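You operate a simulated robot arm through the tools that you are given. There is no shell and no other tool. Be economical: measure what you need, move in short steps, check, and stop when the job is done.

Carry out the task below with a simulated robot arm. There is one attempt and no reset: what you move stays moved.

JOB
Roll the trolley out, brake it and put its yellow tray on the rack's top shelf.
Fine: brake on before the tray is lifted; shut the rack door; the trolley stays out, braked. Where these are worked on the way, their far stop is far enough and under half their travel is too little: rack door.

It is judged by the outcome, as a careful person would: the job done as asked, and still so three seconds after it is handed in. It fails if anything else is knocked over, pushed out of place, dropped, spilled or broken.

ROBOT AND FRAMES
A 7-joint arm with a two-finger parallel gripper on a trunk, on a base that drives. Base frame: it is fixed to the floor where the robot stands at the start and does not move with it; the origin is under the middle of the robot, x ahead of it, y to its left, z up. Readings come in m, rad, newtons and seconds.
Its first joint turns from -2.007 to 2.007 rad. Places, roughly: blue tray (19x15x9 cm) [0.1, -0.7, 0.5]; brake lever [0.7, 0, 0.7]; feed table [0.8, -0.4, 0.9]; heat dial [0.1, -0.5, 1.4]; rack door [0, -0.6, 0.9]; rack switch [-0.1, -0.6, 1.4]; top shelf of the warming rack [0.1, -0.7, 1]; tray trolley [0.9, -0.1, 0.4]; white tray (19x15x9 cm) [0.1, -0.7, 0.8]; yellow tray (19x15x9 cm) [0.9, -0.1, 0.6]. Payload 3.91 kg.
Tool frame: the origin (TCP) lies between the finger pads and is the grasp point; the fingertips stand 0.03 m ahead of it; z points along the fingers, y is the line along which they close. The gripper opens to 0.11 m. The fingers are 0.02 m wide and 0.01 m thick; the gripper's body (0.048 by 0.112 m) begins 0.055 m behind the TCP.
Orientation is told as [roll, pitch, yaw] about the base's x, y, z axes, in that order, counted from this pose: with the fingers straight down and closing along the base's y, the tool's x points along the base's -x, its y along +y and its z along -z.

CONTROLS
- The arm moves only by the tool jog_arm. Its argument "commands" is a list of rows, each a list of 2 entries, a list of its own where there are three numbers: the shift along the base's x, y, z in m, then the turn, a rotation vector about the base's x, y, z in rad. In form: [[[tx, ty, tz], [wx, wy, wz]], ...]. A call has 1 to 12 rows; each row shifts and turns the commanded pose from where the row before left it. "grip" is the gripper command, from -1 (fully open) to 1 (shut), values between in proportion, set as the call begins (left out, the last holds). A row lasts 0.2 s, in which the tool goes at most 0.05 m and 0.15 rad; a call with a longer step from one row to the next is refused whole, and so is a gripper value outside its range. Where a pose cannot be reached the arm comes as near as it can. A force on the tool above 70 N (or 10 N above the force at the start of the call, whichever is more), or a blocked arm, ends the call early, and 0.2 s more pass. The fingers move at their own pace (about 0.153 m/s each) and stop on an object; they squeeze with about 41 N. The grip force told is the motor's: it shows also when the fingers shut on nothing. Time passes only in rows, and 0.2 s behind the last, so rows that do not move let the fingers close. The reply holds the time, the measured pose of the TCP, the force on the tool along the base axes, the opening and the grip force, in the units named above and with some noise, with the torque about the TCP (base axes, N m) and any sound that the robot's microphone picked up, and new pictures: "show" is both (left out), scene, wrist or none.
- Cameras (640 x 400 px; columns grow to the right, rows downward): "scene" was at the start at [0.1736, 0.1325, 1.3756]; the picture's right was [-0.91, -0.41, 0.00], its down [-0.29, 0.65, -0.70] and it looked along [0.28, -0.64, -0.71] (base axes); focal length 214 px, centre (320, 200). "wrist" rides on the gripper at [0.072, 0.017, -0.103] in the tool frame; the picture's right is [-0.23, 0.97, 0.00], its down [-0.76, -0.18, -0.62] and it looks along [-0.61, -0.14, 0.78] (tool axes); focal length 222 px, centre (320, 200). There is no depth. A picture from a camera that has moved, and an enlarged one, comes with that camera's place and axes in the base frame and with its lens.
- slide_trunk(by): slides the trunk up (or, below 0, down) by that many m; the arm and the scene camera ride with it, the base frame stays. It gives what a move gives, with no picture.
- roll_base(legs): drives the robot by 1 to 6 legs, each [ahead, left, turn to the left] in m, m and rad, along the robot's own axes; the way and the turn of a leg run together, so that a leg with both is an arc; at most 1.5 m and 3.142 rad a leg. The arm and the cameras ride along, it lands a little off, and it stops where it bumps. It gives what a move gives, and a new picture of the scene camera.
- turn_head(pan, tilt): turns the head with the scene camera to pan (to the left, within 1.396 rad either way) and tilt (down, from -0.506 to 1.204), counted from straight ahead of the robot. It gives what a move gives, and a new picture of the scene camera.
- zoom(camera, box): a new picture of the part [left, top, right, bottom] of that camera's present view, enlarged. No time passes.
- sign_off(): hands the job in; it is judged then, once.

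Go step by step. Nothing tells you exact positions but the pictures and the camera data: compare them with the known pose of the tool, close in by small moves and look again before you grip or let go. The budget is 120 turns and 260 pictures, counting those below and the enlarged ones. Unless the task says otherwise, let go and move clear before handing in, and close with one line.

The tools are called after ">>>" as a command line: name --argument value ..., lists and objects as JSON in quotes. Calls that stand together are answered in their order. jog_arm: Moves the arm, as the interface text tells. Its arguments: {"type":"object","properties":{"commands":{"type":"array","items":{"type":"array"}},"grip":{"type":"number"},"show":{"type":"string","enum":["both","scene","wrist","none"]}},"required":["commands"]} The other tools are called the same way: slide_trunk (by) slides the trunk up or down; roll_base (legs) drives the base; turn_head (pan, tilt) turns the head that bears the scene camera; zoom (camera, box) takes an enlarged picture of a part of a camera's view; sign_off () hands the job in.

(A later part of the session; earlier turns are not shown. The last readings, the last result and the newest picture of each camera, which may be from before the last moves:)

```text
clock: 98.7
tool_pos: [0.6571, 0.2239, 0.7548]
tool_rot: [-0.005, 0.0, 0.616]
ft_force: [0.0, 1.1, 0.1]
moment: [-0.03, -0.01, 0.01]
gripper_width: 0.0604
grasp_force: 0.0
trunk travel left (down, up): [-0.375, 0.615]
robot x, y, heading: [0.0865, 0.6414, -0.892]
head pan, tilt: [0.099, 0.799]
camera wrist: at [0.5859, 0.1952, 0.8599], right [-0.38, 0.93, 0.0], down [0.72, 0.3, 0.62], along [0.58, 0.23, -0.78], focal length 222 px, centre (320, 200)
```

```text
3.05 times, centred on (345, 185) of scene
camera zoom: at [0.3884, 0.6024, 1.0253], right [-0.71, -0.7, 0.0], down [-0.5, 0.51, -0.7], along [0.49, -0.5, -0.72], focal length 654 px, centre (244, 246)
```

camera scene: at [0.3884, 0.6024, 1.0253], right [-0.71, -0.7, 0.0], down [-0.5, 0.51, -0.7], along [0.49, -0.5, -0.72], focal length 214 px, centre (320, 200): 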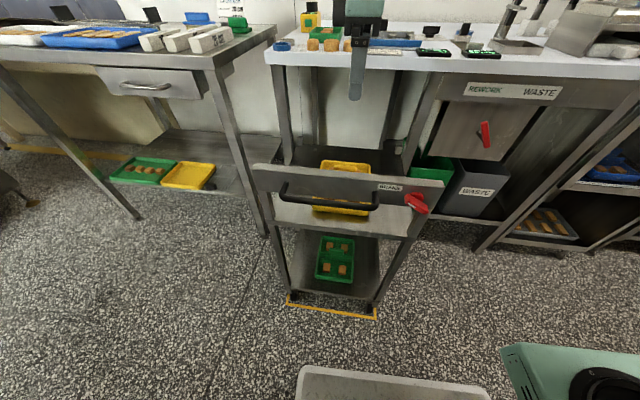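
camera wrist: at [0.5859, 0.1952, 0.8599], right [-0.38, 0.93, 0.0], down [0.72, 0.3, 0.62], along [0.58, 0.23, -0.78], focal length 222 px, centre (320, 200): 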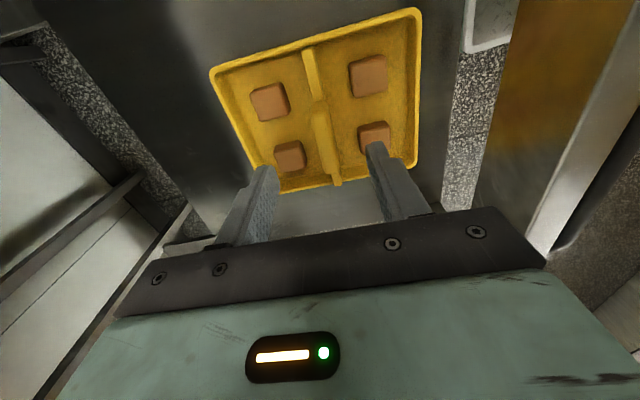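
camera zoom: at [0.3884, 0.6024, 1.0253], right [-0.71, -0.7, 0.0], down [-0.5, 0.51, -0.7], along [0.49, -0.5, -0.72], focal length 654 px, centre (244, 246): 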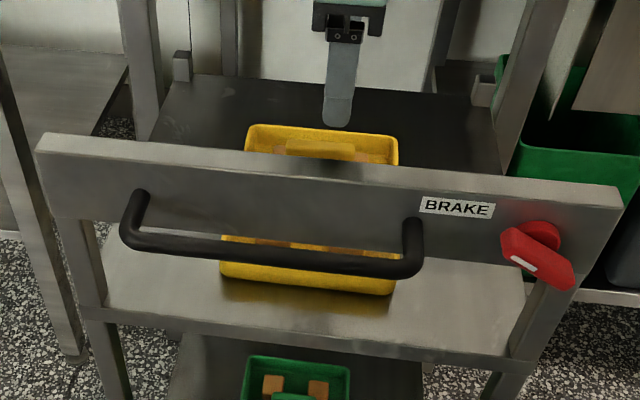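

>>> jog_arm --commands '[[[0.004, 0.005, -0.03], [0, 0, -0.02]], [[0, 0, -0.03], [0, 0, 0]], [[0, 0, -0.02], [0, 0, 0]], [[0, 0, -0.018], [0, 0, 0]], [[0, 0, 0], [0, 0, 0]]]' --show "wrist"

>>> zoom --camera "wrist" --box '[200, 60, 440, 240]'

>>> zoom --camera "scene" --box '[240, 120, 450, 250]'

```text
clock: 99.9
tool_pos: [0.6611, 0.2292, 0.6578]
tool_rot: [-0.002, 0.001, 0.597]
ft_force: [0.2, -0.6, 0.4]
moment: [0.01, -0.01, 0.0]
gripper_width: 0.0604
grasp_force: 0.1
trunk travel left (down, up): [-0.375, 0.615]
robot x, y, heading: [0.0819, 0.6411, -0.891]
head pan, tilt: [0.099, 0.799]
camera wrist: at [0.5901, 0.2016, 0.7626], right [-0.36, 0.93, 0.0], down [0.73, 0.28, 0.62], along [0.58, 0.22, -0.78], focal length 222 px, centre (320, 200)
```

wrist: 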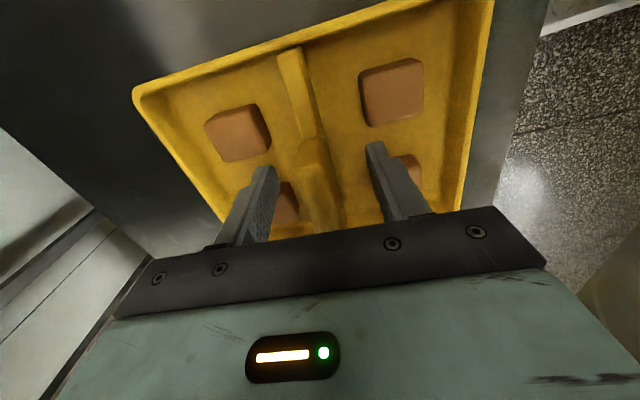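

```text
2.22 times, centred on (320, 150) of wrist
camera zoom: at [0.5901, 0.2016, 0.7626], right [-0.36, 0.93, 0.0], down [0.73, 0.28, 0.62], along [0.58, 0.22, -0.78], focal length 494 px, centre (320, 311)
```

zoom: 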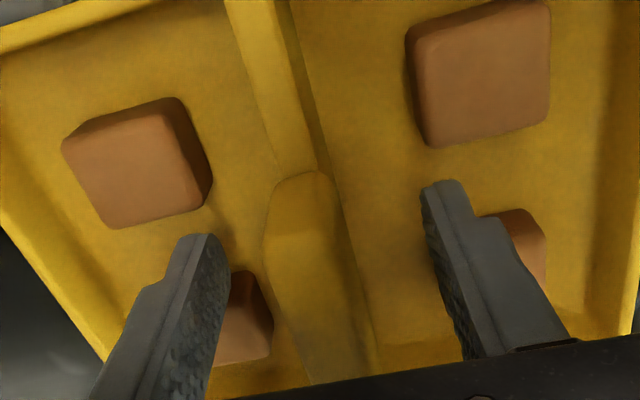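

```text
3.05 times, centred on (345, 185) of scene
camera zoom: at [0.3884, 0.6024, 1.0253], right [-0.71, -0.7, 0.0], down [-0.5, 0.51, -0.7], along [0.49, -0.5, -0.72], focal length 654 px, centre (244, 246)
```

zoom: 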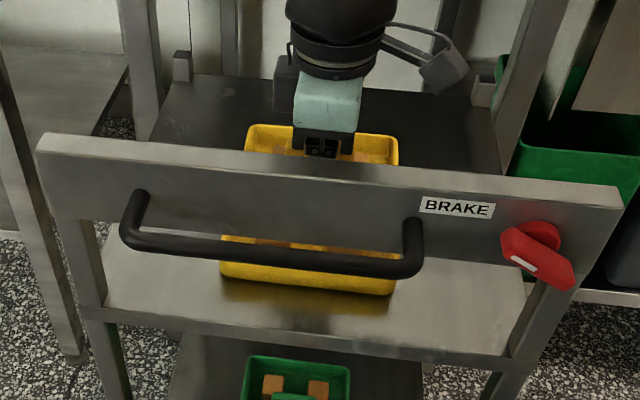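

The fingers straddle the tab. I lower slightly and grip.

>>> jog_arm --commands '[[[0, 0, -0.006], [0, 0, 0]], [[0, 0, 0], [0, 0, 0]]]' --show "none"

>>> jog_arm --commands '[[[0, 0, 0], [0, 0, 0]], [[0, 0, 0], [0, 0, 0]], [[0, 0, 0], [0, 0, 0]]]' --grip 1 --show "wrist"

>>> zoom --camera "wrist" --box '[200, 60, 440, 240]'

```text
clock: 100.5
tool_pos: [0.66, 0.2288, 0.6528]
tool_rot: [0.0, 0.0, 0.597]
ft_force: [-0.6, -1.0, -1.3]
moment: [0.01, -0.01, 0.01]
gripper_width: 0.0603
grasp_force: 0.0
trunk travel left (down, up): [-0.375, 0.615]
robot x, y, heading: [0.0854, 0.6402, -0.889]
head pan, tilt: [0.099, 0.799]
```

```text
clock: 101.3
tool_pos: [0.6592, 0.2298, 0.653]
tool_rot: [-0.003, 0.001, 0.597]
ft_force: [-1.2, 0.2, 0.7]
moment: [0.41, 0.12, 0.12]
gripper_width: 0.0156
grasp_force: 40.3
trunk travel left (down, up): [-0.375, 0.615]
robot x, y, heading: [0.0831, 0.6382, -0.894]
head pan, tilt: [0.099, 0.799]
camera wrist: at [0.5895, 0.2023, 0.7571], right [-0.36, 0.93, 0.0], down [0.73, 0.28, 0.62], along [0.58, 0.22, -0.78], focal length 222 px, centre (320, 200)
```

wrist: 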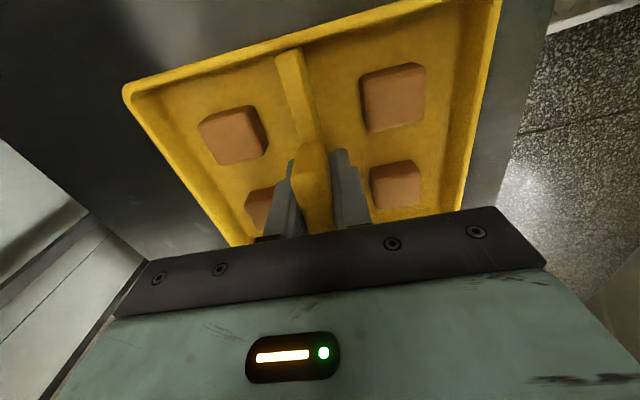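

```text
2.22 times, centred on (320, 150) of wrist
camera zoom: at [0.5895, 0.2023, 0.7571], right [-0.36, 0.93, 0.0], down [0.73, 0.28, 0.62], along [0.58, 0.22, -0.78], focal length 494 px, centre (320, 311)
```

zoom: 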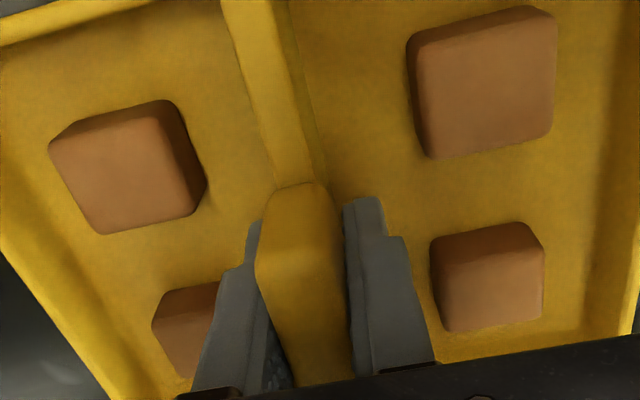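

The tray grips well, but the rack door must be opened first with this same arm. I let the tray stand untouched, rise clear and go to the rack.

>>> jog_arm --commands '[[[0, 0, 0], [0, 0, 0]], [[0, 0, 0], [0, 0, 0]], [[0, 0, 0.04], [0, 0, 0]], [[0, 0, 0.05], [0, 0, 0]], [[0, 0, 0.05], [0, 0, 0]], [[0, 0, 0.05], [0, 0, 0]], [[0, 0, 0.05], [0, 0, 0]], [[0, 0, 0.05], [0, 0, 0]], [[0, 0, 0], [0, 0, 0]]]' --grip -0.1 --show "none"

>>> roll_base --legs '[[0, -0.6, 0]]'

>>> turn_head --pan -0.35 --tilt 0.4

```text
clock: 103.3
tool_pos: [0.6606, 0.2278, 0.9429]
tool_rot: [-0.002, 0.002, 0.595]
ft_force: [-0.7, -0.3, 0.6]
moment: [0.01, -0.01, -0.01]
gripper_width: 0.0605
grasp_force: 0.1
trunk travel left (down, up): [-0.375, 0.615]
robot x, y, heading: [0.0836, 0.638, -0.891]
head pan, tilt: [0.099, 0.799]
```

```text
clock: 106.8
tool_pos: [0.1949, -0.1504, 0.9424]
tool_rot: [-0.003, 0.002, 0.604]
ft_force: [0.3, 0.4, 0.2]
moment: [0.0, 0.01, 0.03]
gripper_width: 0.0604
grasp_force: 0.0
trunk travel left (down, up): [-0.375, 0.615]
robot x, y, heading: [-0.3845, 0.2568, -0.883]
head pan, tilt: [0.099, 0.799]
camera scene: at [-0.0815, 0.2207, 1.0253], right [-0.71, -0.71, 0.0], down [-0.51, 0.51, -0.7], along [0.49, -0.49, -0.72], focal length 214 px, centre (320, 200)
```

scene: 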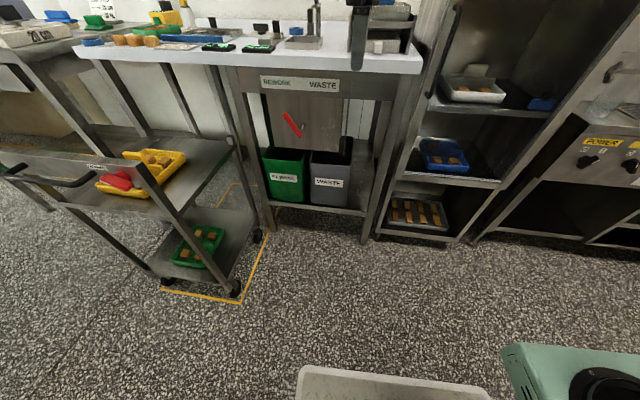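

```text
clock: 107.7
tool_pos: [0.1952, -0.1505, 0.9431]
tool_rot: [-0.004, 0.002, 0.603]
ft_force: [0.7, 0.4, -0.8]
moment: [0.0, 0.01, 0.0]
gripper_width: 0.0605
grasp_force: 0.0
trunk travel left (down, up): [-0.375, 0.615]
robot x, y, heading: [-0.3892, 0.253, -0.879]
head pan, tilt: [-0.351, 0.4]
camera scene: at [-0.108, 0.1903, 1.0604], right [-0.94, -0.33, 0.0], down [-0.13, 0.37, -0.92], along [0.31, -0.87, -0.39], focal length 214 px, centre (320, 200)
```

scene: 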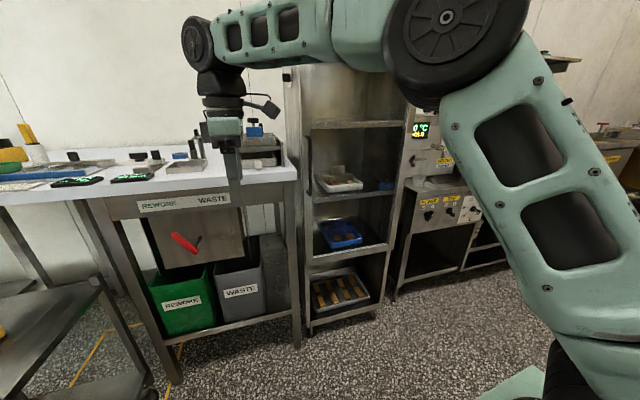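

>>> zoom --camera "scene" --box '[270, 60, 420, 200]'

>>> zoom --camera "scene" --box '[270, 180, 420, 340]'

```text
2.86 times, centred on (345, 130) of scene
camera zoom: at [-0.108, 0.1903, 1.0604], right [-0.94, -0.33, 0.0], down [-0.13, 0.37, -0.92], along [0.31, -0.87, -0.39], focal length 613 px, centre (249, 400)
```

zoom: 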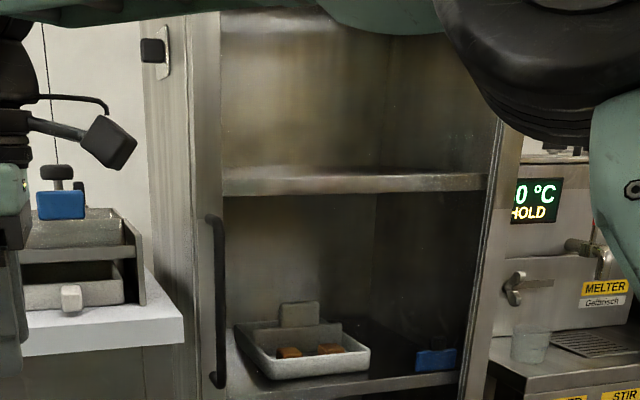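

```text
2.50 times, centred on (345, 260) of scene
camera zoom: at [-0.108, 0.1903, 1.0604], right [-0.94, -0.33, 0.0], down [-0.13, 0.37, -0.92], along [0.31, -0.87, -0.39], focal length 536 px, centre (258, 50)
```

zoom: 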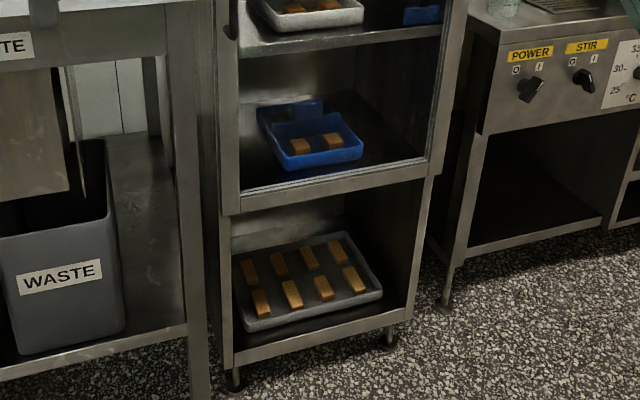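

The glass door is closed, with a vertical handle near (0.145, -0.43, z 0.80–0.98) and its hinge on the far side near (-0.12, -0.69). The top shelf is at z of about 1.02. I raise the trunk and orient the tool to grip the vertical handle.

>>> slide_trunk --by 0.18

>>> jog_arm --commands '[[[0, 0, 0], [0, 0, -0.15]], [[0, 0, 0], [0, 0, -0.15]], [[0, 0, 0], [0, 0, -0.15]], [[0, 0, 0], [0, 0, -0.15]], [[0, 0, 0], [0, 0, -0.15]], [[0, 0, 0], [0, 0, -0.15]], [[0, 0, 0], [0, 0, -0.15]], [[0, 0, 0], [0, 0, -0.15]], [[0, 0, 0], [0, 0, -0.15]], [[0, 0, 0], [0, 0, -0.15]]]' --show "none"

>>> jog_arm --commands '[[[0, 0, -0.01], [-0.119, -0.092, 0]], [[0, 0, -0.01], [-0.119, -0.092, 0]], [[0, 0, -0.01], [-0.119, -0.092, 0]], [[0, 0, -0.02], [-0.119, -0.092, 0]], [[0, 0, -0.02], [-0.119, -0.092, 0]], [[0, 0, -0.02], [-0.119, -0.092, 0]], [[0, 0, -0.03], [-0.119, -0.092, 0]], [[0, 0, -0.03], [-0.119, -0.092, 0]], [[0, 0, -0.03], [-0.119, -0.092, 0]], [[0, 0, -0.03], [-0.119, -0.092, 0]]]' --show "both"

```text
clock: 109.7
tool_pos: [0.1947, -0.1515, 1.1231]
tool_rot: [-0.001, 0.001, 0.604]
ft_force: [0.3, -0.2, -0.6]
moment: [0.02, -0.02, 0.0]
gripper_width: 0.0605
grasp_force: 0.0
trunk travel left (down, up): [-0.555, 0.435]
robot x, y, heading: [-0.384, 0.2559, -0.883]
head pan, tilt: [-0.351, 0.4]
```

```text
clock: 111.9
tool_pos: [0.1956, -0.1513, 1.1227]
tool_rot: [-0.001, 0.001, -0.897]
ft_force: [-0.2, -0.2, 0.3]
moment: [0.02, 0.0, -0.01]
gripper_width: 0.0605
grasp_force: 0.0
trunk travel left (down, up): [-0.555, 0.435]
robot x, y, heading: [-0.383, 0.2569, -0.878]
head pan, tilt: [-0.351, 0.4]
```

```text
clock: 114.1
tool_pos: [0.1976, -0.1482, 0.9131]
tool_rot: [-0.263, -1.503, -0.653]
ft_force: [0.5, -0.2, -0.4]
moment: [-0.01, 0.01, 0.01]
gripper_width: 0.0603
grasp_force: 0.0
trunk travel left (down, up): [-0.555, 0.435]
robot x, y, heading: [-0.3858, 0.2548, -0.889]
head pan, tilt: [-0.351, 0.4]
camera scene: at [-0.1084, 0.1903, 1.2406], right [-0.94, -0.33, 0.0], down [-0.13, 0.37, -0.92], along [0.31, -0.87, -0.39], focal length 214 px, centre (320, 200)
camera wrist: at [0.1434, -0.0542, 0.8478], right [0.78, 0.59, 0.21], down [-0.48, 0.35, 0.8], along [0.4, -0.73, 0.56], focal length 222 px, centre (320, 200)
```

scene: 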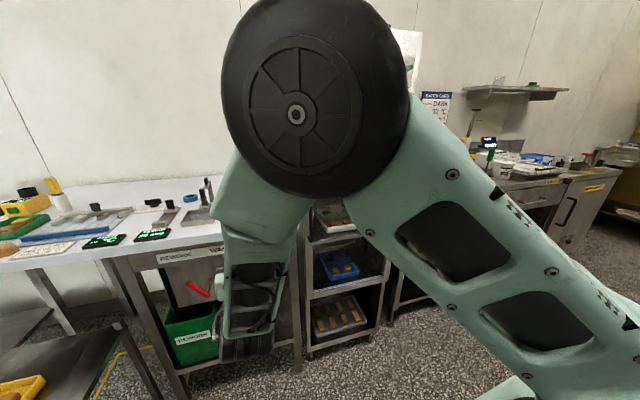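
wrist: 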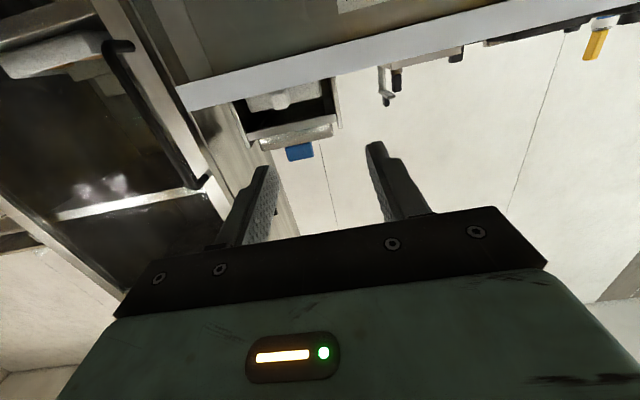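

The wrist view confirms the handle at (0.148, -0.428). I drive right so the gripper lines up with it.

>>> roll_base --legs '[[0, -0.17, 0]]'

>>> jog_arm --commands '[[[0, 0, -0.02], [0, 0, 0]], [[0, 0, 0], [0, 0, 0]]]' --show "wrist"

```text
clock: 115.5
tool_pos: [0.0693, -0.2545, 0.9123]
tool_rot: [-0.265, -1.5, -0.652]
ft_force: [-0.8, 0.0, 0.5]
moment: [0.02, -0.02, 0.01]
gripper_width: 0.0607
grasp_force: 0.1
trunk travel left (down, up): [-0.555, 0.435]
robot x, y, heading: [-0.5086, 0.1485, -0.879]
head pan, tilt: [-0.351, 0.4]
camera scene: at [-0.2355, 0.085, 1.2404], right [-0.94, -0.33, 0.0], down [-0.13, 0.37, -0.92], along [0.3, -0.87, -0.39], focal length 214 px, centre (320, 200)
```

scene: 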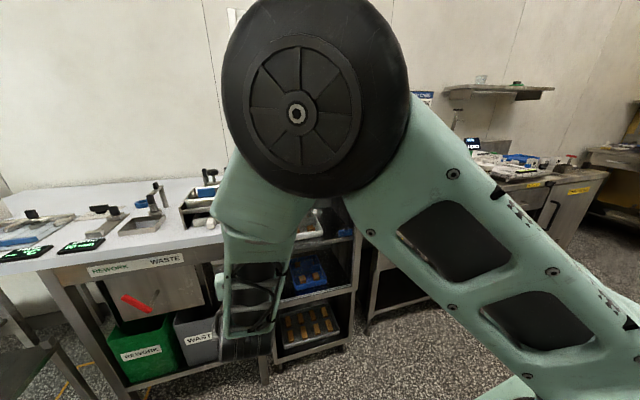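

```text
clock: 116.1
tool_pos: [0.0693, -0.2544, 0.8922]
tool_rot: [-0.26, -1.501, -0.657]
ft_force: [-0.2, 0.6, 0.6]
moment: [-0.03, 0.03, 0.01]
gripper_width: 0.0606
grasp_force: 0.0
trunk travel left (down, up): [-0.555, 0.435]
robot x, y, heading: [-0.5122, 0.1544, -0.88]
head pan, tilt: [-0.351, 0.4]
camera wrist: at [0.0156, -0.1601, 0.8275], right [0.79, 0.58, 0.21], down [-0.48, 0.35, 0.81], along [0.4, -0.73, 0.56], focal length 222 px, centre (320, 200)
```

wrist: 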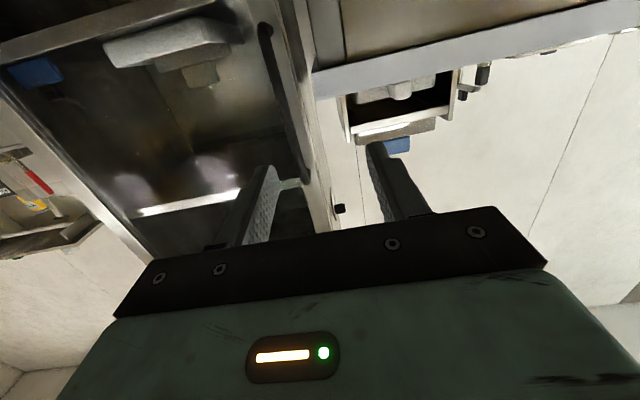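

>>> jog_arm --commands '[[[-0.017, -0.013, 0], [0, 0, 0]], [[-0.016, -0.013, 0], [0, 0, 0]], [[0.02, -0.026, 0], [0, 0, 0]], [[0.02, -0.026, 0], [0, 0, 0]], [[0.02, -0.026, 0], [0, 0, 0]], [[0, 0, 0], [0, 0, 0]]]' --show "wrist"

```text
clock: 117.5
tool_pos: [0.0979, -0.3574, 0.8945]
tool_rot: [-0.267, -1.499, -0.648]
ft_force: [0.0, -0.4, 0.4]
moment: [-0.04, 0.0, 0.02]
gripper_width: 0.0604
grasp_force: 0.0
trunk travel left (down, up): [-0.555, 0.435]
robot x, y, heading: [-0.512, 0.1512, -0.882]
head pan, tilt: [-0.351, 0.4]
camera wrist: at [0.045, -0.2639, 0.8302], right [0.78, 0.58, 0.21], down [-0.48, 0.35, 0.81], along [0.4, -0.73, 0.56], focal length 222 px, centre (320, 200)
```

wrist: 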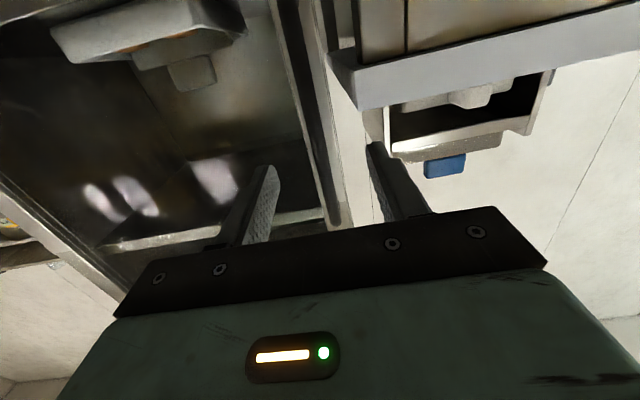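

>>> jog_arm --commands '[[[0.0133, -0.0171, 0], [0, 0, 0]], [[0.0133, -0.0171, 0], [0, 0, 0]], [[0.0133, -0.0171, 0], [0, 0, 0]], [[0, 0, 0], [0, 0, 0]]]' --show "wrist"

>>> zoom --camera "wrist" --box '[200, 80, 440, 240]'

```text
clock: 118.5
tool_pos: [0.1375, -0.4088, 0.8931]
tool_rot: [-0.264, -1.5, -0.653]
ft_force: [-0.9, 0.2, -0.4]
moment: [0.05, 0.01, 0.02]
gripper_width: 0.0604
grasp_force: 0.0
trunk travel left (down, up): [-0.555, 0.435]
robot x, y, heading: [-0.5121, 0.1523, -0.885]
head pan, tilt: [-0.351, 0.4]
camera wrist: at [0.0829, -0.3143, 0.828], right [0.78, 0.58, 0.21], down [-0.48, 0.35, 0.81], along [0.4, -0.73, 0.55], focal length 222 px, centre (320, 200)
```

wrist: 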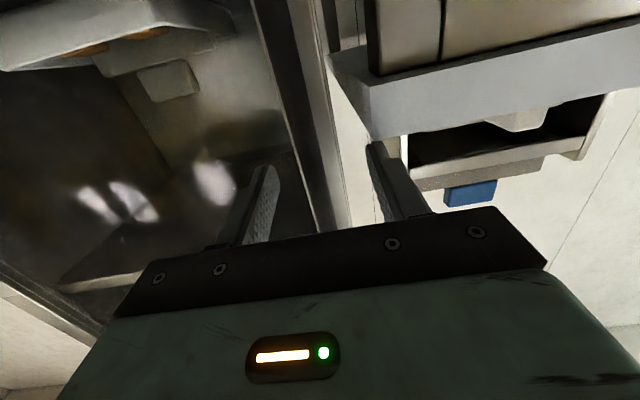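

```text
2.50 times, centred on (320, 160) of wrist
camera zoom: at [0.0829, -0.3143, 0.828], right [0.78, 0.58, 0.21], down [-0.48, 0.35, 0.81], along [0.4, -0.73, 0.55], focal length 555 px, centre (320, 300)
```

zoom: 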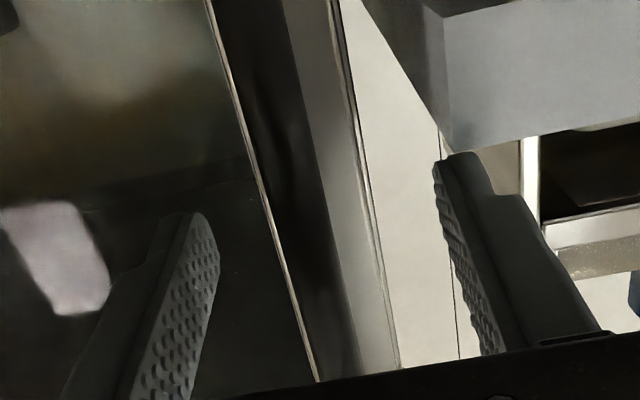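

>>> jog_arm --commands '[[[0.0046, -0.0059, 0], [0, 0, 0]], [[0.0046, -0.0059, 0], [0, 0, 0]], [[0, 0, 0], [0, 0, 0]]]' --show "none"

>>> jog_arm --commands '[[[0, 0, 0], [0, 0, 0]], [[0, 0, 0], [0, 0, 0]], [[0, 0, 0], [0, 0, 0]]]' --grip 1 --show "wrist"

>>> zoom --camera "wrist" --box '[200, 80, 440, 240]'

```text
clock: 119.3
tool_pos: [0.1464, -0.4199, 0.8928]
tool_rot: [-0.26, -1.5, -0.658]
ft_force: [-6.4, 6.6, 1.1]
moment: [-0.12, -0.03, -0.39]
gripper_width: 0.0611
grasp_force: 1.0
trunk travel left (down, up): [-0.555, 0.435]
robot x, y, heading: [-0.5096, 0.1479, -0.887]
head pan, tilt: [-0.351, 0.4]
```

```text
clock: 120.1
tool_pos: [0.1438, -0.4224, 0.8934]
tool_rot: [-0.252, -1.501, -0.669]
ft_force: [-27.5, 3.9, -1.6]
moment: [0.47, -1.15, -0.92]
gripper_width: 0.0302
grasp_force: 45.2
trunk travel left (down, up): [-0.555, 0.435]
robot x, y, heading: [-0.5142, 0.1513, -0.888]
head pan, tilt: [-0.351, 0.4]
camera wrist: at [0.0907, -0.327, 0.828], right [0.79, 0.58, 0.21], down [-0.48, 0.35, 0.81], along [0.39, -0.73, 0.55], focal length 222 px, centre (320, 200)
```

wrist: 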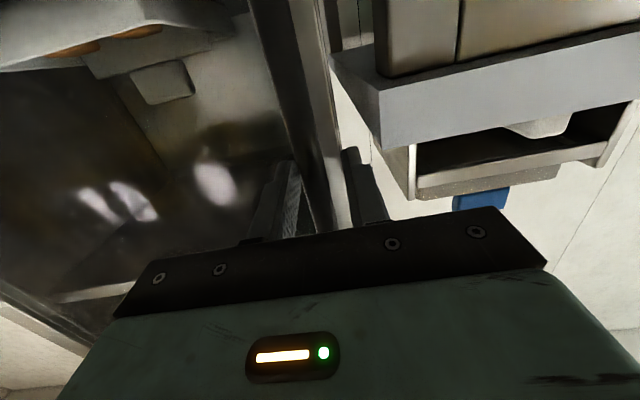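

```text
2.50 times, centred on (320, 160) of wrist
camera zoom: at [0.0907, -0.327, 0.828], right [0.79, 0.58, 0.21], down [-0.48, 0.35, 0.81], along [0.39, -0.73, 0.55], focal length 555 px, centre (320, 300)
```

zoom: 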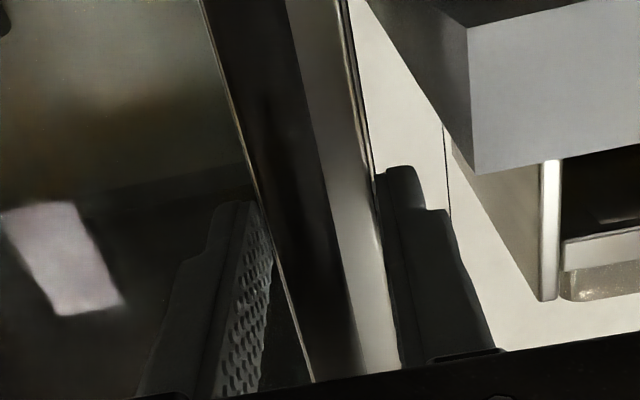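

The right finger caught the door's edge strip. I open, back off 1 cm and shift slightly, then close on the bar only.

>>> jog_arm --commands '[[[0, 0, 0], [0, 0, 0]], [[-0.0067, 0.0087, 0], [0, 0, 0]], [[-0.004, -0.003, 0], [0, 0, 0]], [[0, 0, 0], [0, 0, 0]]]' --grip -0.1 --show "none"

>>> jog_arm --commands '[[[0, 0, 0], [0, 0, 0]], [[0, 0, 0], [0, 0, 0]], [[0, 0, 0], [0, 0, 0]]]' --grip 1 --show "wrist"

>>> zoom --camera "wrist" --box '[200, 80, 440, 240]'

```text
clock: 121.1
tool_pos: [0.1338, -0.4157, 0.8925]
tool_rot: [-0.266, -1.499, -0.652]
ft_force: [-0.6, -0.3, -1.8]
moment: [-0.01, -0.04, -0.03]
gripper_width: 0.0605
grasp_force: 0.1
trunk travel left (down, up): [-0.555, 0.435]
robot x, y, heading: [-0.5143, 0.1504, -0.881]
head pan, tilt: [-0.351, 0.4]
```

```text
clock: 121.9
tool_pos: [0.1386, -0.4133, 0.8913]
tool_rot: [-0.244, -1.501, -0.669]
ft_force: [19.6, 17.1, -0.6]
moment: [0.87, -0.52, -0.08]
gripper_width: 0.0115
grasp_force: 45.2
trunk travel left (down, up): [-0.555, 0.435]
robot x, y, heading: [-0.5118, 0.1552, -0.883]
head pan, tilt: [-0.351, 0.4]
camera wrist: at [0.0832, -0.3176, 0.8275], right [0.78, 0.59, 0.21], down [-0.48, 0.35, 0.81], along [0.4, -0.73, 0.55], focal length 222 px, centre (320, 200)
```

wrist: 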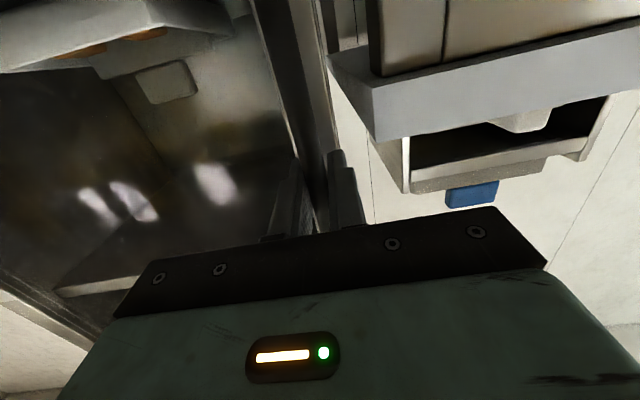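

```text
2.50 times, centred on (320, 160) of wrist
camera zoom: at [0.0832, -0.3176, 0.8275], right [0.78, 0.59, 0.21], down [-0.48, 0.35, 0.81], along [0.4, -0.73, 0.55], focal length 555 px, centre (320, 300)
```

zoom: 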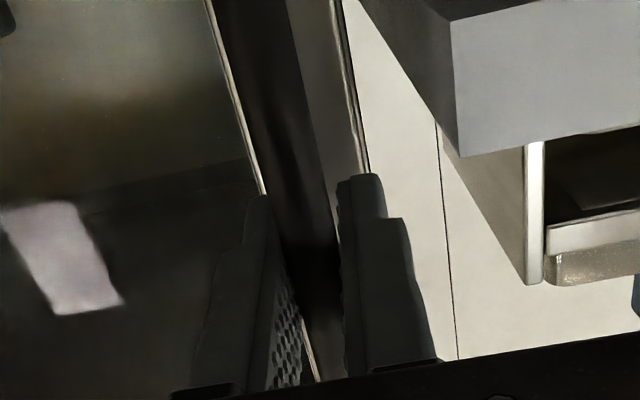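

The bar is held (11.5 mm). I start pulling gently along the door's arc.

>>> jog_arm --commands '[[[0.002, 0.002, 0], [0, 0, 0]], [[-0.007, 0.0075, 0], [0, 0, 0.026]], [[-0.007, 0.0075, 0], [0, 0, 0.026]], [[-0.007, 0.0075, 0], [0, 0, 0.026]]]' --show "wrist"

```text
clock: 122.9
tool_pos: [0.1169, -0.3895, 0.8915]
tool_rot: [-0.269, -1.498, -0.569]
ft_force: [16.5, 18.0, -3.3]
moment: [0.99, -0.28, -0.07]
gripper_width: 0.0118
grasp_force: 45.1
trunk travel left (down, up): [-0.555, 0.435]
robot x, y, heading: [-0.5128, 0.1543, -0.882]
head pan, tilt: [-0.351, 0.4]
camera wrist: at [0.0545, -0.3003, 0.8276], right [0.74, 0.64, 0.21], down [-0.5, 0.31, 0.81], along [0.45, -0.7, 0.55], focal length 222 px, centre (320, 200)
```

wrist: 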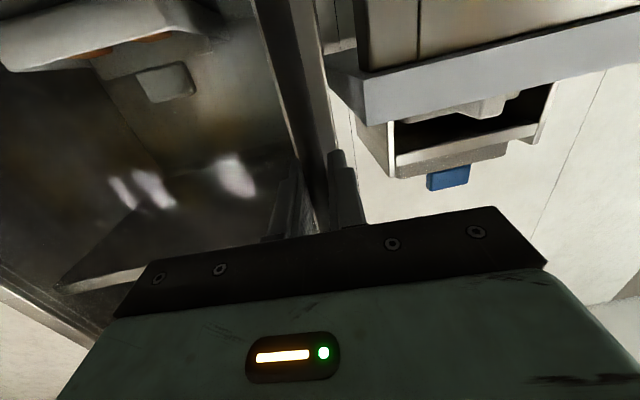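

The door is following. I continue along the arc.

>>> jog_arm --commands '[[[-0.0099, 0.0178, 0], [0, 0, 0.05]], [[-0.0136, 0.0146, 0], [0, 0, 0.05]], [[-0.0144, 0.0139, 0], [0, 0, 0.05]], [[-0.0151, 0.0131, 0], [0, 0, 0.05]], [[-0.0158, 0.0123, 0], [0, 0, 0.05]]]' --show "both"

```text
clock: 124.1
tool_pos: [0.0433, -0.3389, 0.8931]
tool_rot: [-0.341, -1.5, -0.303]
ft_force: [-4.7, -9.6, -1.3]
moment: [1.07, -0.33, 0.2]
gripper_width: 0.0121
grasp_force: 45.0
trunk travel left (down, up): [-0.555, 0.435]
robot x, y, heading: [-0.5149, 0.1546, -0.887]
head pan, tilt: [-0.351, 0.4]
stopped in row 5: the force on the tool passed its limit (the readings are from after the stop); the commanded pose is now the measured one
camera scene: at [-0.236, 0.0837, 1.2406], right [-0.94, -0.33, 0.0], down [-0.13, 0.37, -0.92], along [0.3, -0.87, -0.39], focal length 214 px, centre (320, 200)
camera wrist: at [-0.034, -0.2618, 0.8277], right [0.6, 0.77, 0.2], down [-0.55, 0.22, 0.81], along [0.58, -0.6, 0.56], focal length 222 px, centre (320, 200)
```

scene: 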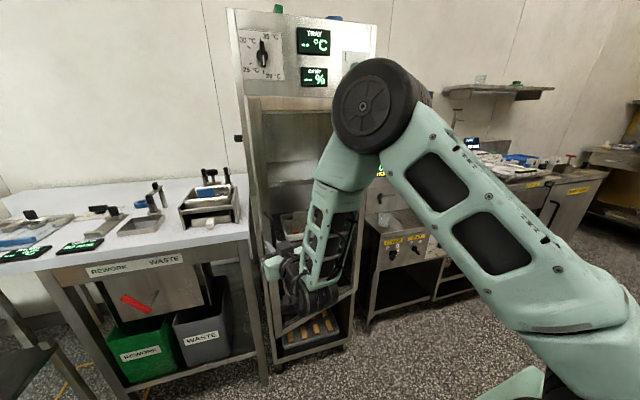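
wrist: 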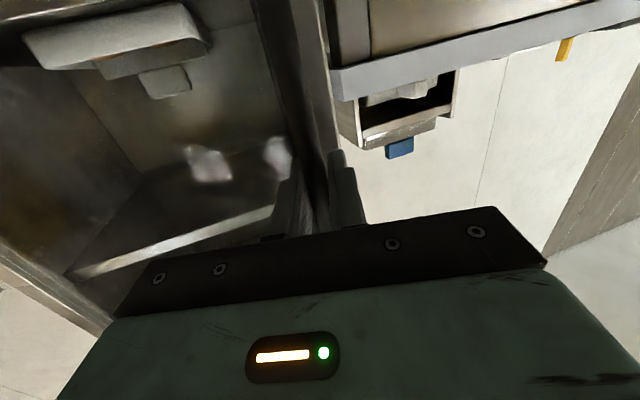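

>>> jog_arm --commands '[[[-0.0153, 0.0095, 0], [0, 0, 0.048]], [[-0.0157, 0.0087, 0], [0, 0, 0.048]], [[-0.0162, 0.0079, 0], [0, 0, 0.048]], [[-0.0166, 0.007, 0], [0, 0, 0.048]]]' --show "none"

>>> jog_arm --commands '[[[-0.0168, 0.0062, 0], [0, 0, 0.048]], [[-0.017, 0.0053, 0], [0, 0, 0.048]], [[-0.0173, 0.0045, 0], [0, 0, 0.048]]]' --show "both"

```text
clock: 124.6
tool_pos: [0.0204, -0.3256, 0.8922]
tool_rot: [-0.451, -1.491, -0.18]
ft_force: [-3.8, -7.9, -7.3]
moment: [0.77, -0.66, 0.17]
gripper_width: 0.0122
grasp_force: 45.5
out of reach, approached as far as the arm can: row 1, 2
trunk travel left (down, up): [-0.555, 0.435]
robot x, y, heading: [-0.5105, 0.1494, -0.89]
head pan, tilt: [-0.351, 0.4]
stopped in row 2: the force on the tool passed its limit (the readings are from after the stop); the commanded pose is now the measured one
```

```text
clock: 125.1
tool_pos: [-0.0013, -0.3161, 0.8934]
tool_rot: [-0.526, -1.474, -0.103]
ft_force: [-4.1, -10.5, -10.3]
moment: [0.87, -0.51, 0.21]
gripper_width: 0.0123
grasp_force: 45.3
out of reach, approached as far as the arm can: row 1, 2
trunk travel left (down, up): [-0.555, 0.435]
robot x, y, heading: [-0.5146, 0.1487, -0.887]
head pan, tilt: [-0.351, 0.4]
stopped in row 2: the force on the tool passed its limit (the readings are from after the stop); the commanded pose is now the measured one
camera scene: at [-0.2367, 0.081, 1.2404], right [-0.95, -0.33, 0.0], down [-0.13, 0.37, -0.92], along [0.3, -0.87, -0.39], focal length 214 px, centre (320, 200)
camera wrist: at [-0.0832, -0.2424, 0.8293], right [0.59, 0.79, 0.18], down [-0.53, 0.21, 0.82], along [0.61, -0.58, 0.55], focal length 222 px, centre (320, 200)
```

scene: 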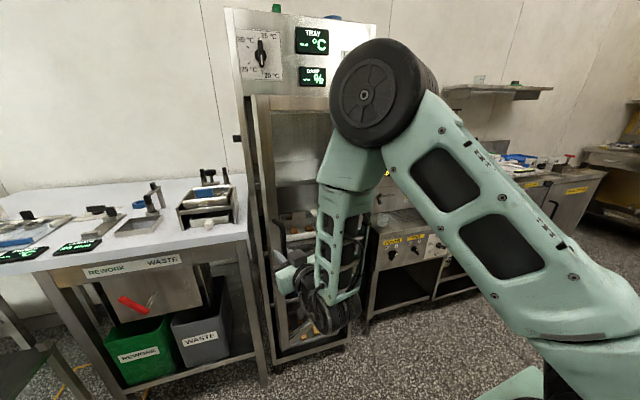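
wrist: 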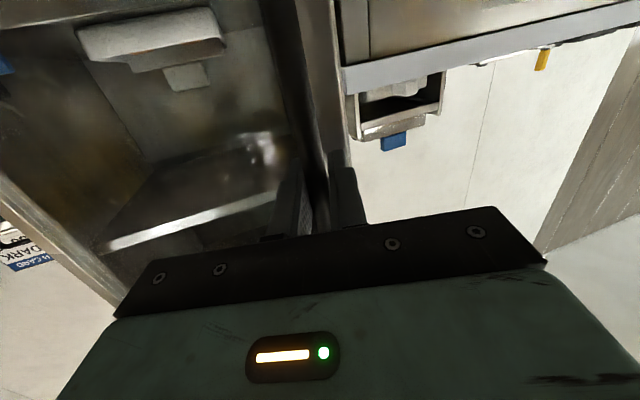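

The door is about 26° open and the arm nears its limit here. I release the handle, back off, shift the base left and will push the door wide from inside its edge.

>>> jog_arm --commands '[[[0, 0, 0], [0, 0, 0]], [[0, 0, 0], [0, 0, 0]], [[-0.016, 0.0115, 0], [0, 0, 0]], [[-0.016, 0.0115, 0], [0, 0, 0]], [[-0.016, 0.0115, 0], [0, 0, 0]], [[0.0, 0.03, 0], [0, 0, -0.1]], [[0.0, 0.03, 0], [0, 0, -0.1]], [[0.01, 0.02, 0], [0, 0, -0.1]], [[0.01, 0.0, 0], [0, 0, -0.1]]]' --grip -0.1 --show "none"

>>> roll_base --legs '[[0, 0.3, 0]]'

>>> turn_head --pan -0.5 --tilt 0.45

```text
clock: 127.1
tool_pos: [-0.0195, -0.2026, 0.89]
tool_rot: [-0.558, -1.476, -0.466]
ft_force: [-0.8, 0.8, 0.5]
moment: [-0.01, 0.01, 0.02]
gripper_width: 0.0603
grasp_force: 0.1
out of reach, approached as far as the arm can: row 5
trunk travel left (down, up): [-0.555, 0.435]
robot x, y, heading: [-0.5155, 0.1539, -0.892]
head pan, tilt: [-0.351, 0.4]
```

```text
clock: 129.2
tool_pos: [0.2219, -0.0038, 0.8903]
tool_rot: [-0.555, -1.477, -0.458]
ft_force: [-0.5, 0.3, -0.1]
moment: [0.0, -0.03, -0.01]
gripper_width: 0.0606
grasp_force: 0.1
trunk travel left (down, up): [-0.555, 0.435]
robot x, y, heading: [-0.2794, 0.3431, -0.879]
head pan, tilt: [-0.351, 0.4]
camera scene: at [0.0002, 0.2785, 1.2404], right [-0.94, -0.34, 0.0], down [-0.13, 0.37, -0.92], along [0.31, -0.87, -0.39], focal length 214 px, centre (320, 200)
```

scene: 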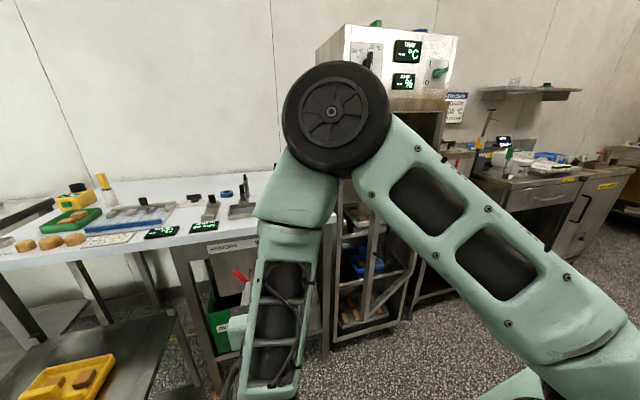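

```text
clock: 129.9
tool_pos: [0.2219, -0.0045, 0.8902]
tool_rot: [-0.555, -1.479, -0.457]
ft_force: [-0.5, -0.2, -0.1]
moment: [0.01, -0.01, 0.01]
gripper_width: 0.0606
grasp_force: 0.1
trunk travel left (down, up): [-0.555, 0.435]
robot x, y, heading: [-0.2794, 0.3435, -0.881]
head pan, tilt: [-0.499, 0.45]
camera scene: at [-0.0131, 0.2756, 1.2358], right [-0.98, -0.19, 0.0], down [-0.08, 0.43, -0.9], along [0.17, -0.88, -0.44], focal length 214 px, centre (320, 200)
```

scene: 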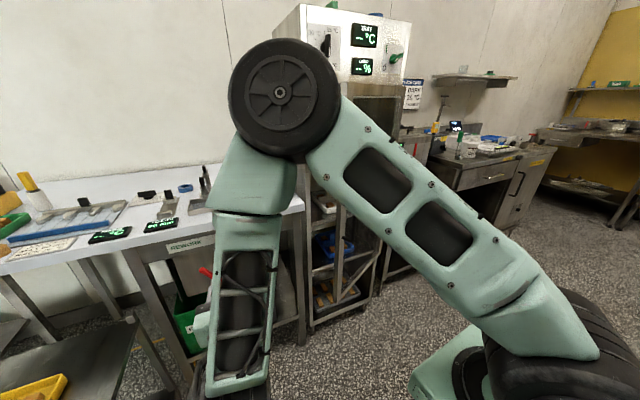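

The base is now left of the door swing. I close the fingers, raise the tool above table height and move it to the side of the open gap.

>>> jog_arm --commands '[[[-0.0026, -0.0363, 0.0115], [0, 0, 0.014]], [[-0.0026, -0.0363, 0.0115], [0, 0, 0.014]], [[-0.0026, -0.0363, 0.0115], [0, 0, 0.014]], [[-0.0026, -0.0363, 0.0115], [0, 0, 0.014]], [[-0.0026, -0.0363, 0.0115], [0, 0, 0.014]], [[-0.0026, -0.0363, 0.0115], [0, 0, 0.014]], [[-0.0026, -0.0363, 0.0115], [0, 0, 0.014]], [[0, 0, 0], [0, 0, 0]]]' --grip 1 --show "both"

```text
clock: 131.7
tool_pos: [0.2005, -0.2597, 0.9696]
tool_rot: [-0.559, -1.478, -0.355]
ft_force: [0.1, 0.1, 0.3]
moment: [-0.02, 0.01, -0.01]
gripper_width: 0.0002
grasp_force: 37.2
trunk travel left (down, up): [-0.555, 0.435]
robot x, y, heading: [-0.2813, 0.3449, -0.876]
head pan, tilt: [-0.499, 0.45]
camera scene: at [-0.0132, 0.2756, 1.2358], right [-0.98, -0.19, 0.0], down [-0.08, 0.43, -0.9], along [0.17, -0.88, -0.44], focal length 214 px, centre (320, 200)
camera wrist: at [0.1447, -0.1655, 0.9053], right [0.79, 0.59, 0.18], down [-0.45, 0.36, 0.82], along [0.42, -0.72, 0.55], focal length 222 px, centre (320, 200)
```

scene: 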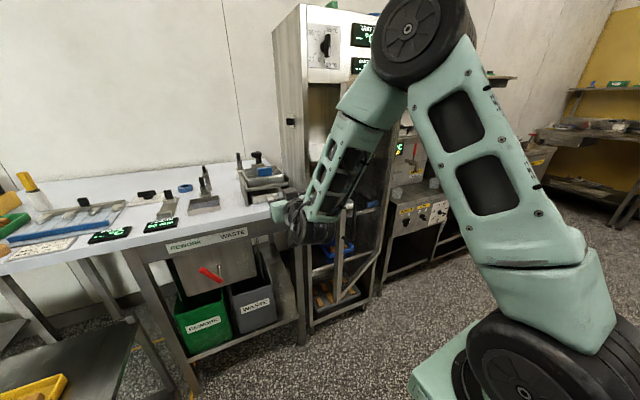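
wrist: 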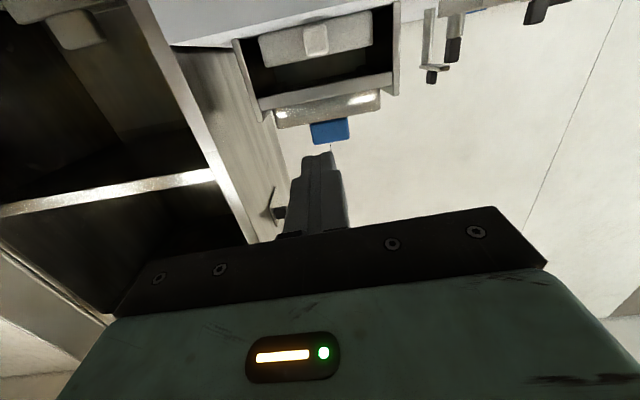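

>>> zoom --camera "scene" --box '[260, 60, 420, 330]'

```text
1.48 times, centred on (340, 195) of scene
camera zoom: at [-0.0132, 0.2756, 1.2358], right [-0.98, -0.19, 0.0], down [-0.08, 0.43, -0.9], along [0.17, -0.88, -0.44], focal length 318 px, centre (290, 207)
```

zoom: 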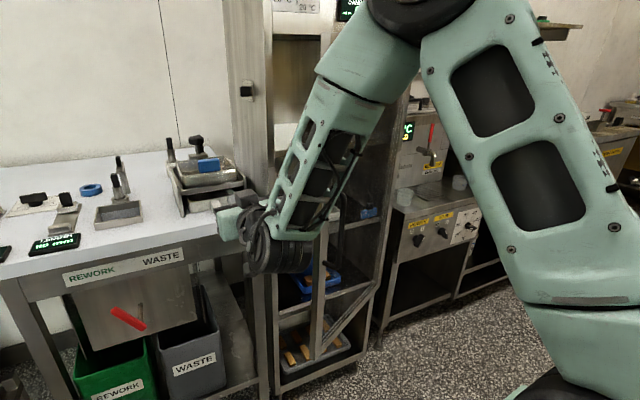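

The door's free edge is at about e1' = -0.2. I insert the tool deeper in the gap plane and sweep it sideways to push the door open.

>>> jog_arm --commands '[[[0.0155, -0.0198, 0], [0, 0, 0]], [[0.0155, -0.0198, 0], [0, 0, 0]], [[-0.0237, -0.0184, 0], [0, 0, 0]], [[-0.0237, -0.0184, 0], [0, 0, 0]], [[-0.0237, -0.0184, 0], [0, 0, 0]], [[-0.0237, -0.0184, 0], [0, 0, 0]], [[-0.0237, -0.0184, 0], [0, 0, 0]], [[0, 0, 0], [0, 0, 0]]]' --show "both"

```text
clock: 133.5
tool_pos: [0.208, -0.317, 0.9685]
tool_rot: [-0.554, -1.478, -0.363]
ft_force: [-0.6, 0.4, -0.6]
moment: [0.02, -0.01, -0.02]
gripper_width: 0.0001
grasp_force: 37.6
out of reach, approached as far as the arm can: row 4, 5, 6, 7
trunk travel left (down, up): [-0.555, 0.435]
robot x, y, heading: [-0.2783, 0.3393, -0.877]
head pan, tilt: [-0.499, 0.45]
camera scene: at [-0.0132, 0.2755, 1.2358], right [-0.98, -0.19, 0.0], down [-0.08, 0.43, -0.9], along [0.17, -0.88, -0.44], focal length 214 px, centre (320, 200)
camera wrist: at [0.1522, -0.2231, 0.9051], right [0.79, 0.59, 0.18], down [-0.45, 0.36, 0.82], along [0.41, -0.73, 0.55], focal length 222 px, centre (320, 200)
```

scene: 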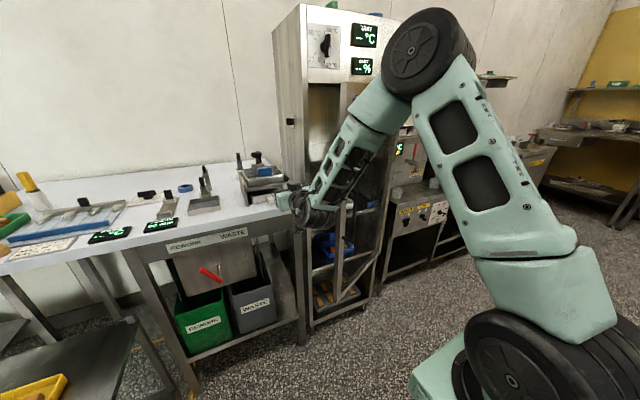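
wrist: 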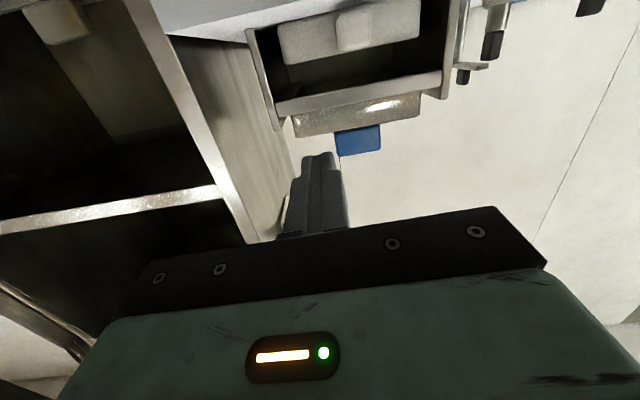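

The arm alone cannot reach sideways, so I sweep with the base to the right while the tool stays behind the door edge.

>>> roll_base --legs '[[0, -0.2, 0]]'

>>> zoom --camera "scene" --box '[220, 60, 420, 360]'

```text
clock: 134.6
tool_pos: [0.1519, -0.3583, 0.9685]
tool_rot: [-0.424, -1.478, -0.454]
ft_force: [3.0, 3.5, 1.4]
moment: [0.08, 0.11, -0.43]
gripper_width: 0.0002
grasp_force: 37.4
trunk travel left (down, up): [-0.555, 0.435]
robot x, y, heading: [-0.3466, 0.2855, -0.879]
head pan, tilt: [-0.499, 0.45]
stopped in leg 1: the robot was blocked; the commanded pose is now the measured one
camera scene: at [-0.0826, 0.2185, 1.2357], right [-0.98, -0.19, 0.0], down [-0.08, 0.43, -0.9], along [0.17, -0.88, -0.44], focal length 214 px, centre (320, 200)
```

scene: 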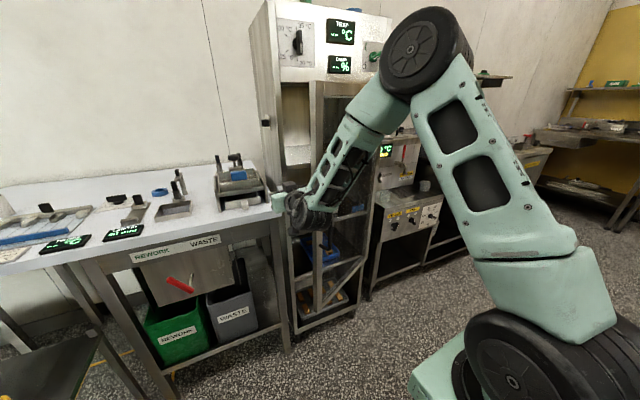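

```text
1.33 times, centred on (320, 210) of scene
camera zoom: at [-0.0826, 0.2185, 1.2357], right [-0.98, -0.19, 0.0], down [-0.08, 0.43, -0.9], along [0.17, -0.88, -0.44], focal length 286 px, centre (320, 187)
```

zoom: 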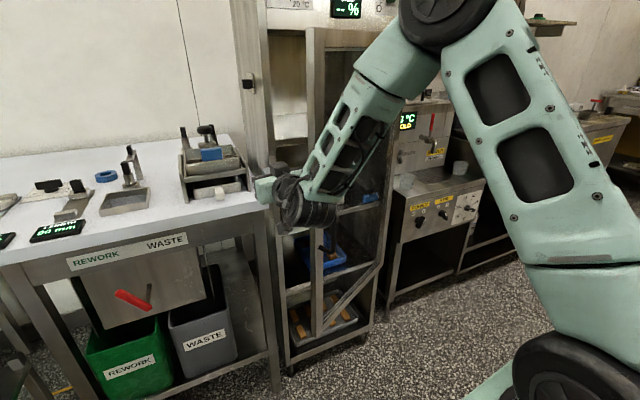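

>>> jog_arm --commands '[[[0, 0, 0], [0, 0, 0]]]' --show "wrist"

>>> zoom --camera "scene" --box '[260, 150, 380, 260]'

```text
clock: 135.0
tool_pos: [0.1516, -0.3591, 0.9694]
tool_rot: [-0.425, -1.478, -0.452]
ft_force: [2.2, 3.8, 1.7]
moment: [0.12, 0.11, -0.46]
gripper_width: 0.0
grasp_force: 37.8
trunk travel left (down, up): [-0.555, 0.435]
robot x, y, heading: [-0.3479, 0.2864, -0.876]
head pan, tilt: [-0.499, 0.45]
camera wrist: at [0.092, -0.2668, 0.9058], right [0.77, 0.61, 0.19], down [-0.47, 0.33, 0.82], along [0.44, -0.72, 0.54], focal length 222 px, centre (320, 200)
```

wrist: 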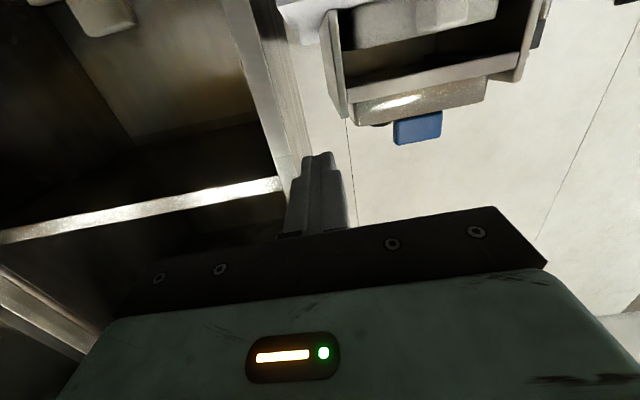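

```text
3.64 times, centred on (320, 205) of scene
camera zoom: at [-0.0826, 0.2185, 1.2358], right [-0.98, -0.19, 0.0], down [-0.08, 0.43, -0.9], along [0.17, -0.88, -0.44], focal length 780 px, centre (320, 182)
```

zoom: 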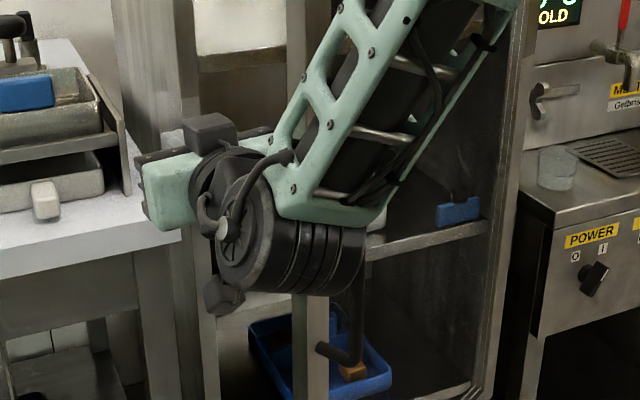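

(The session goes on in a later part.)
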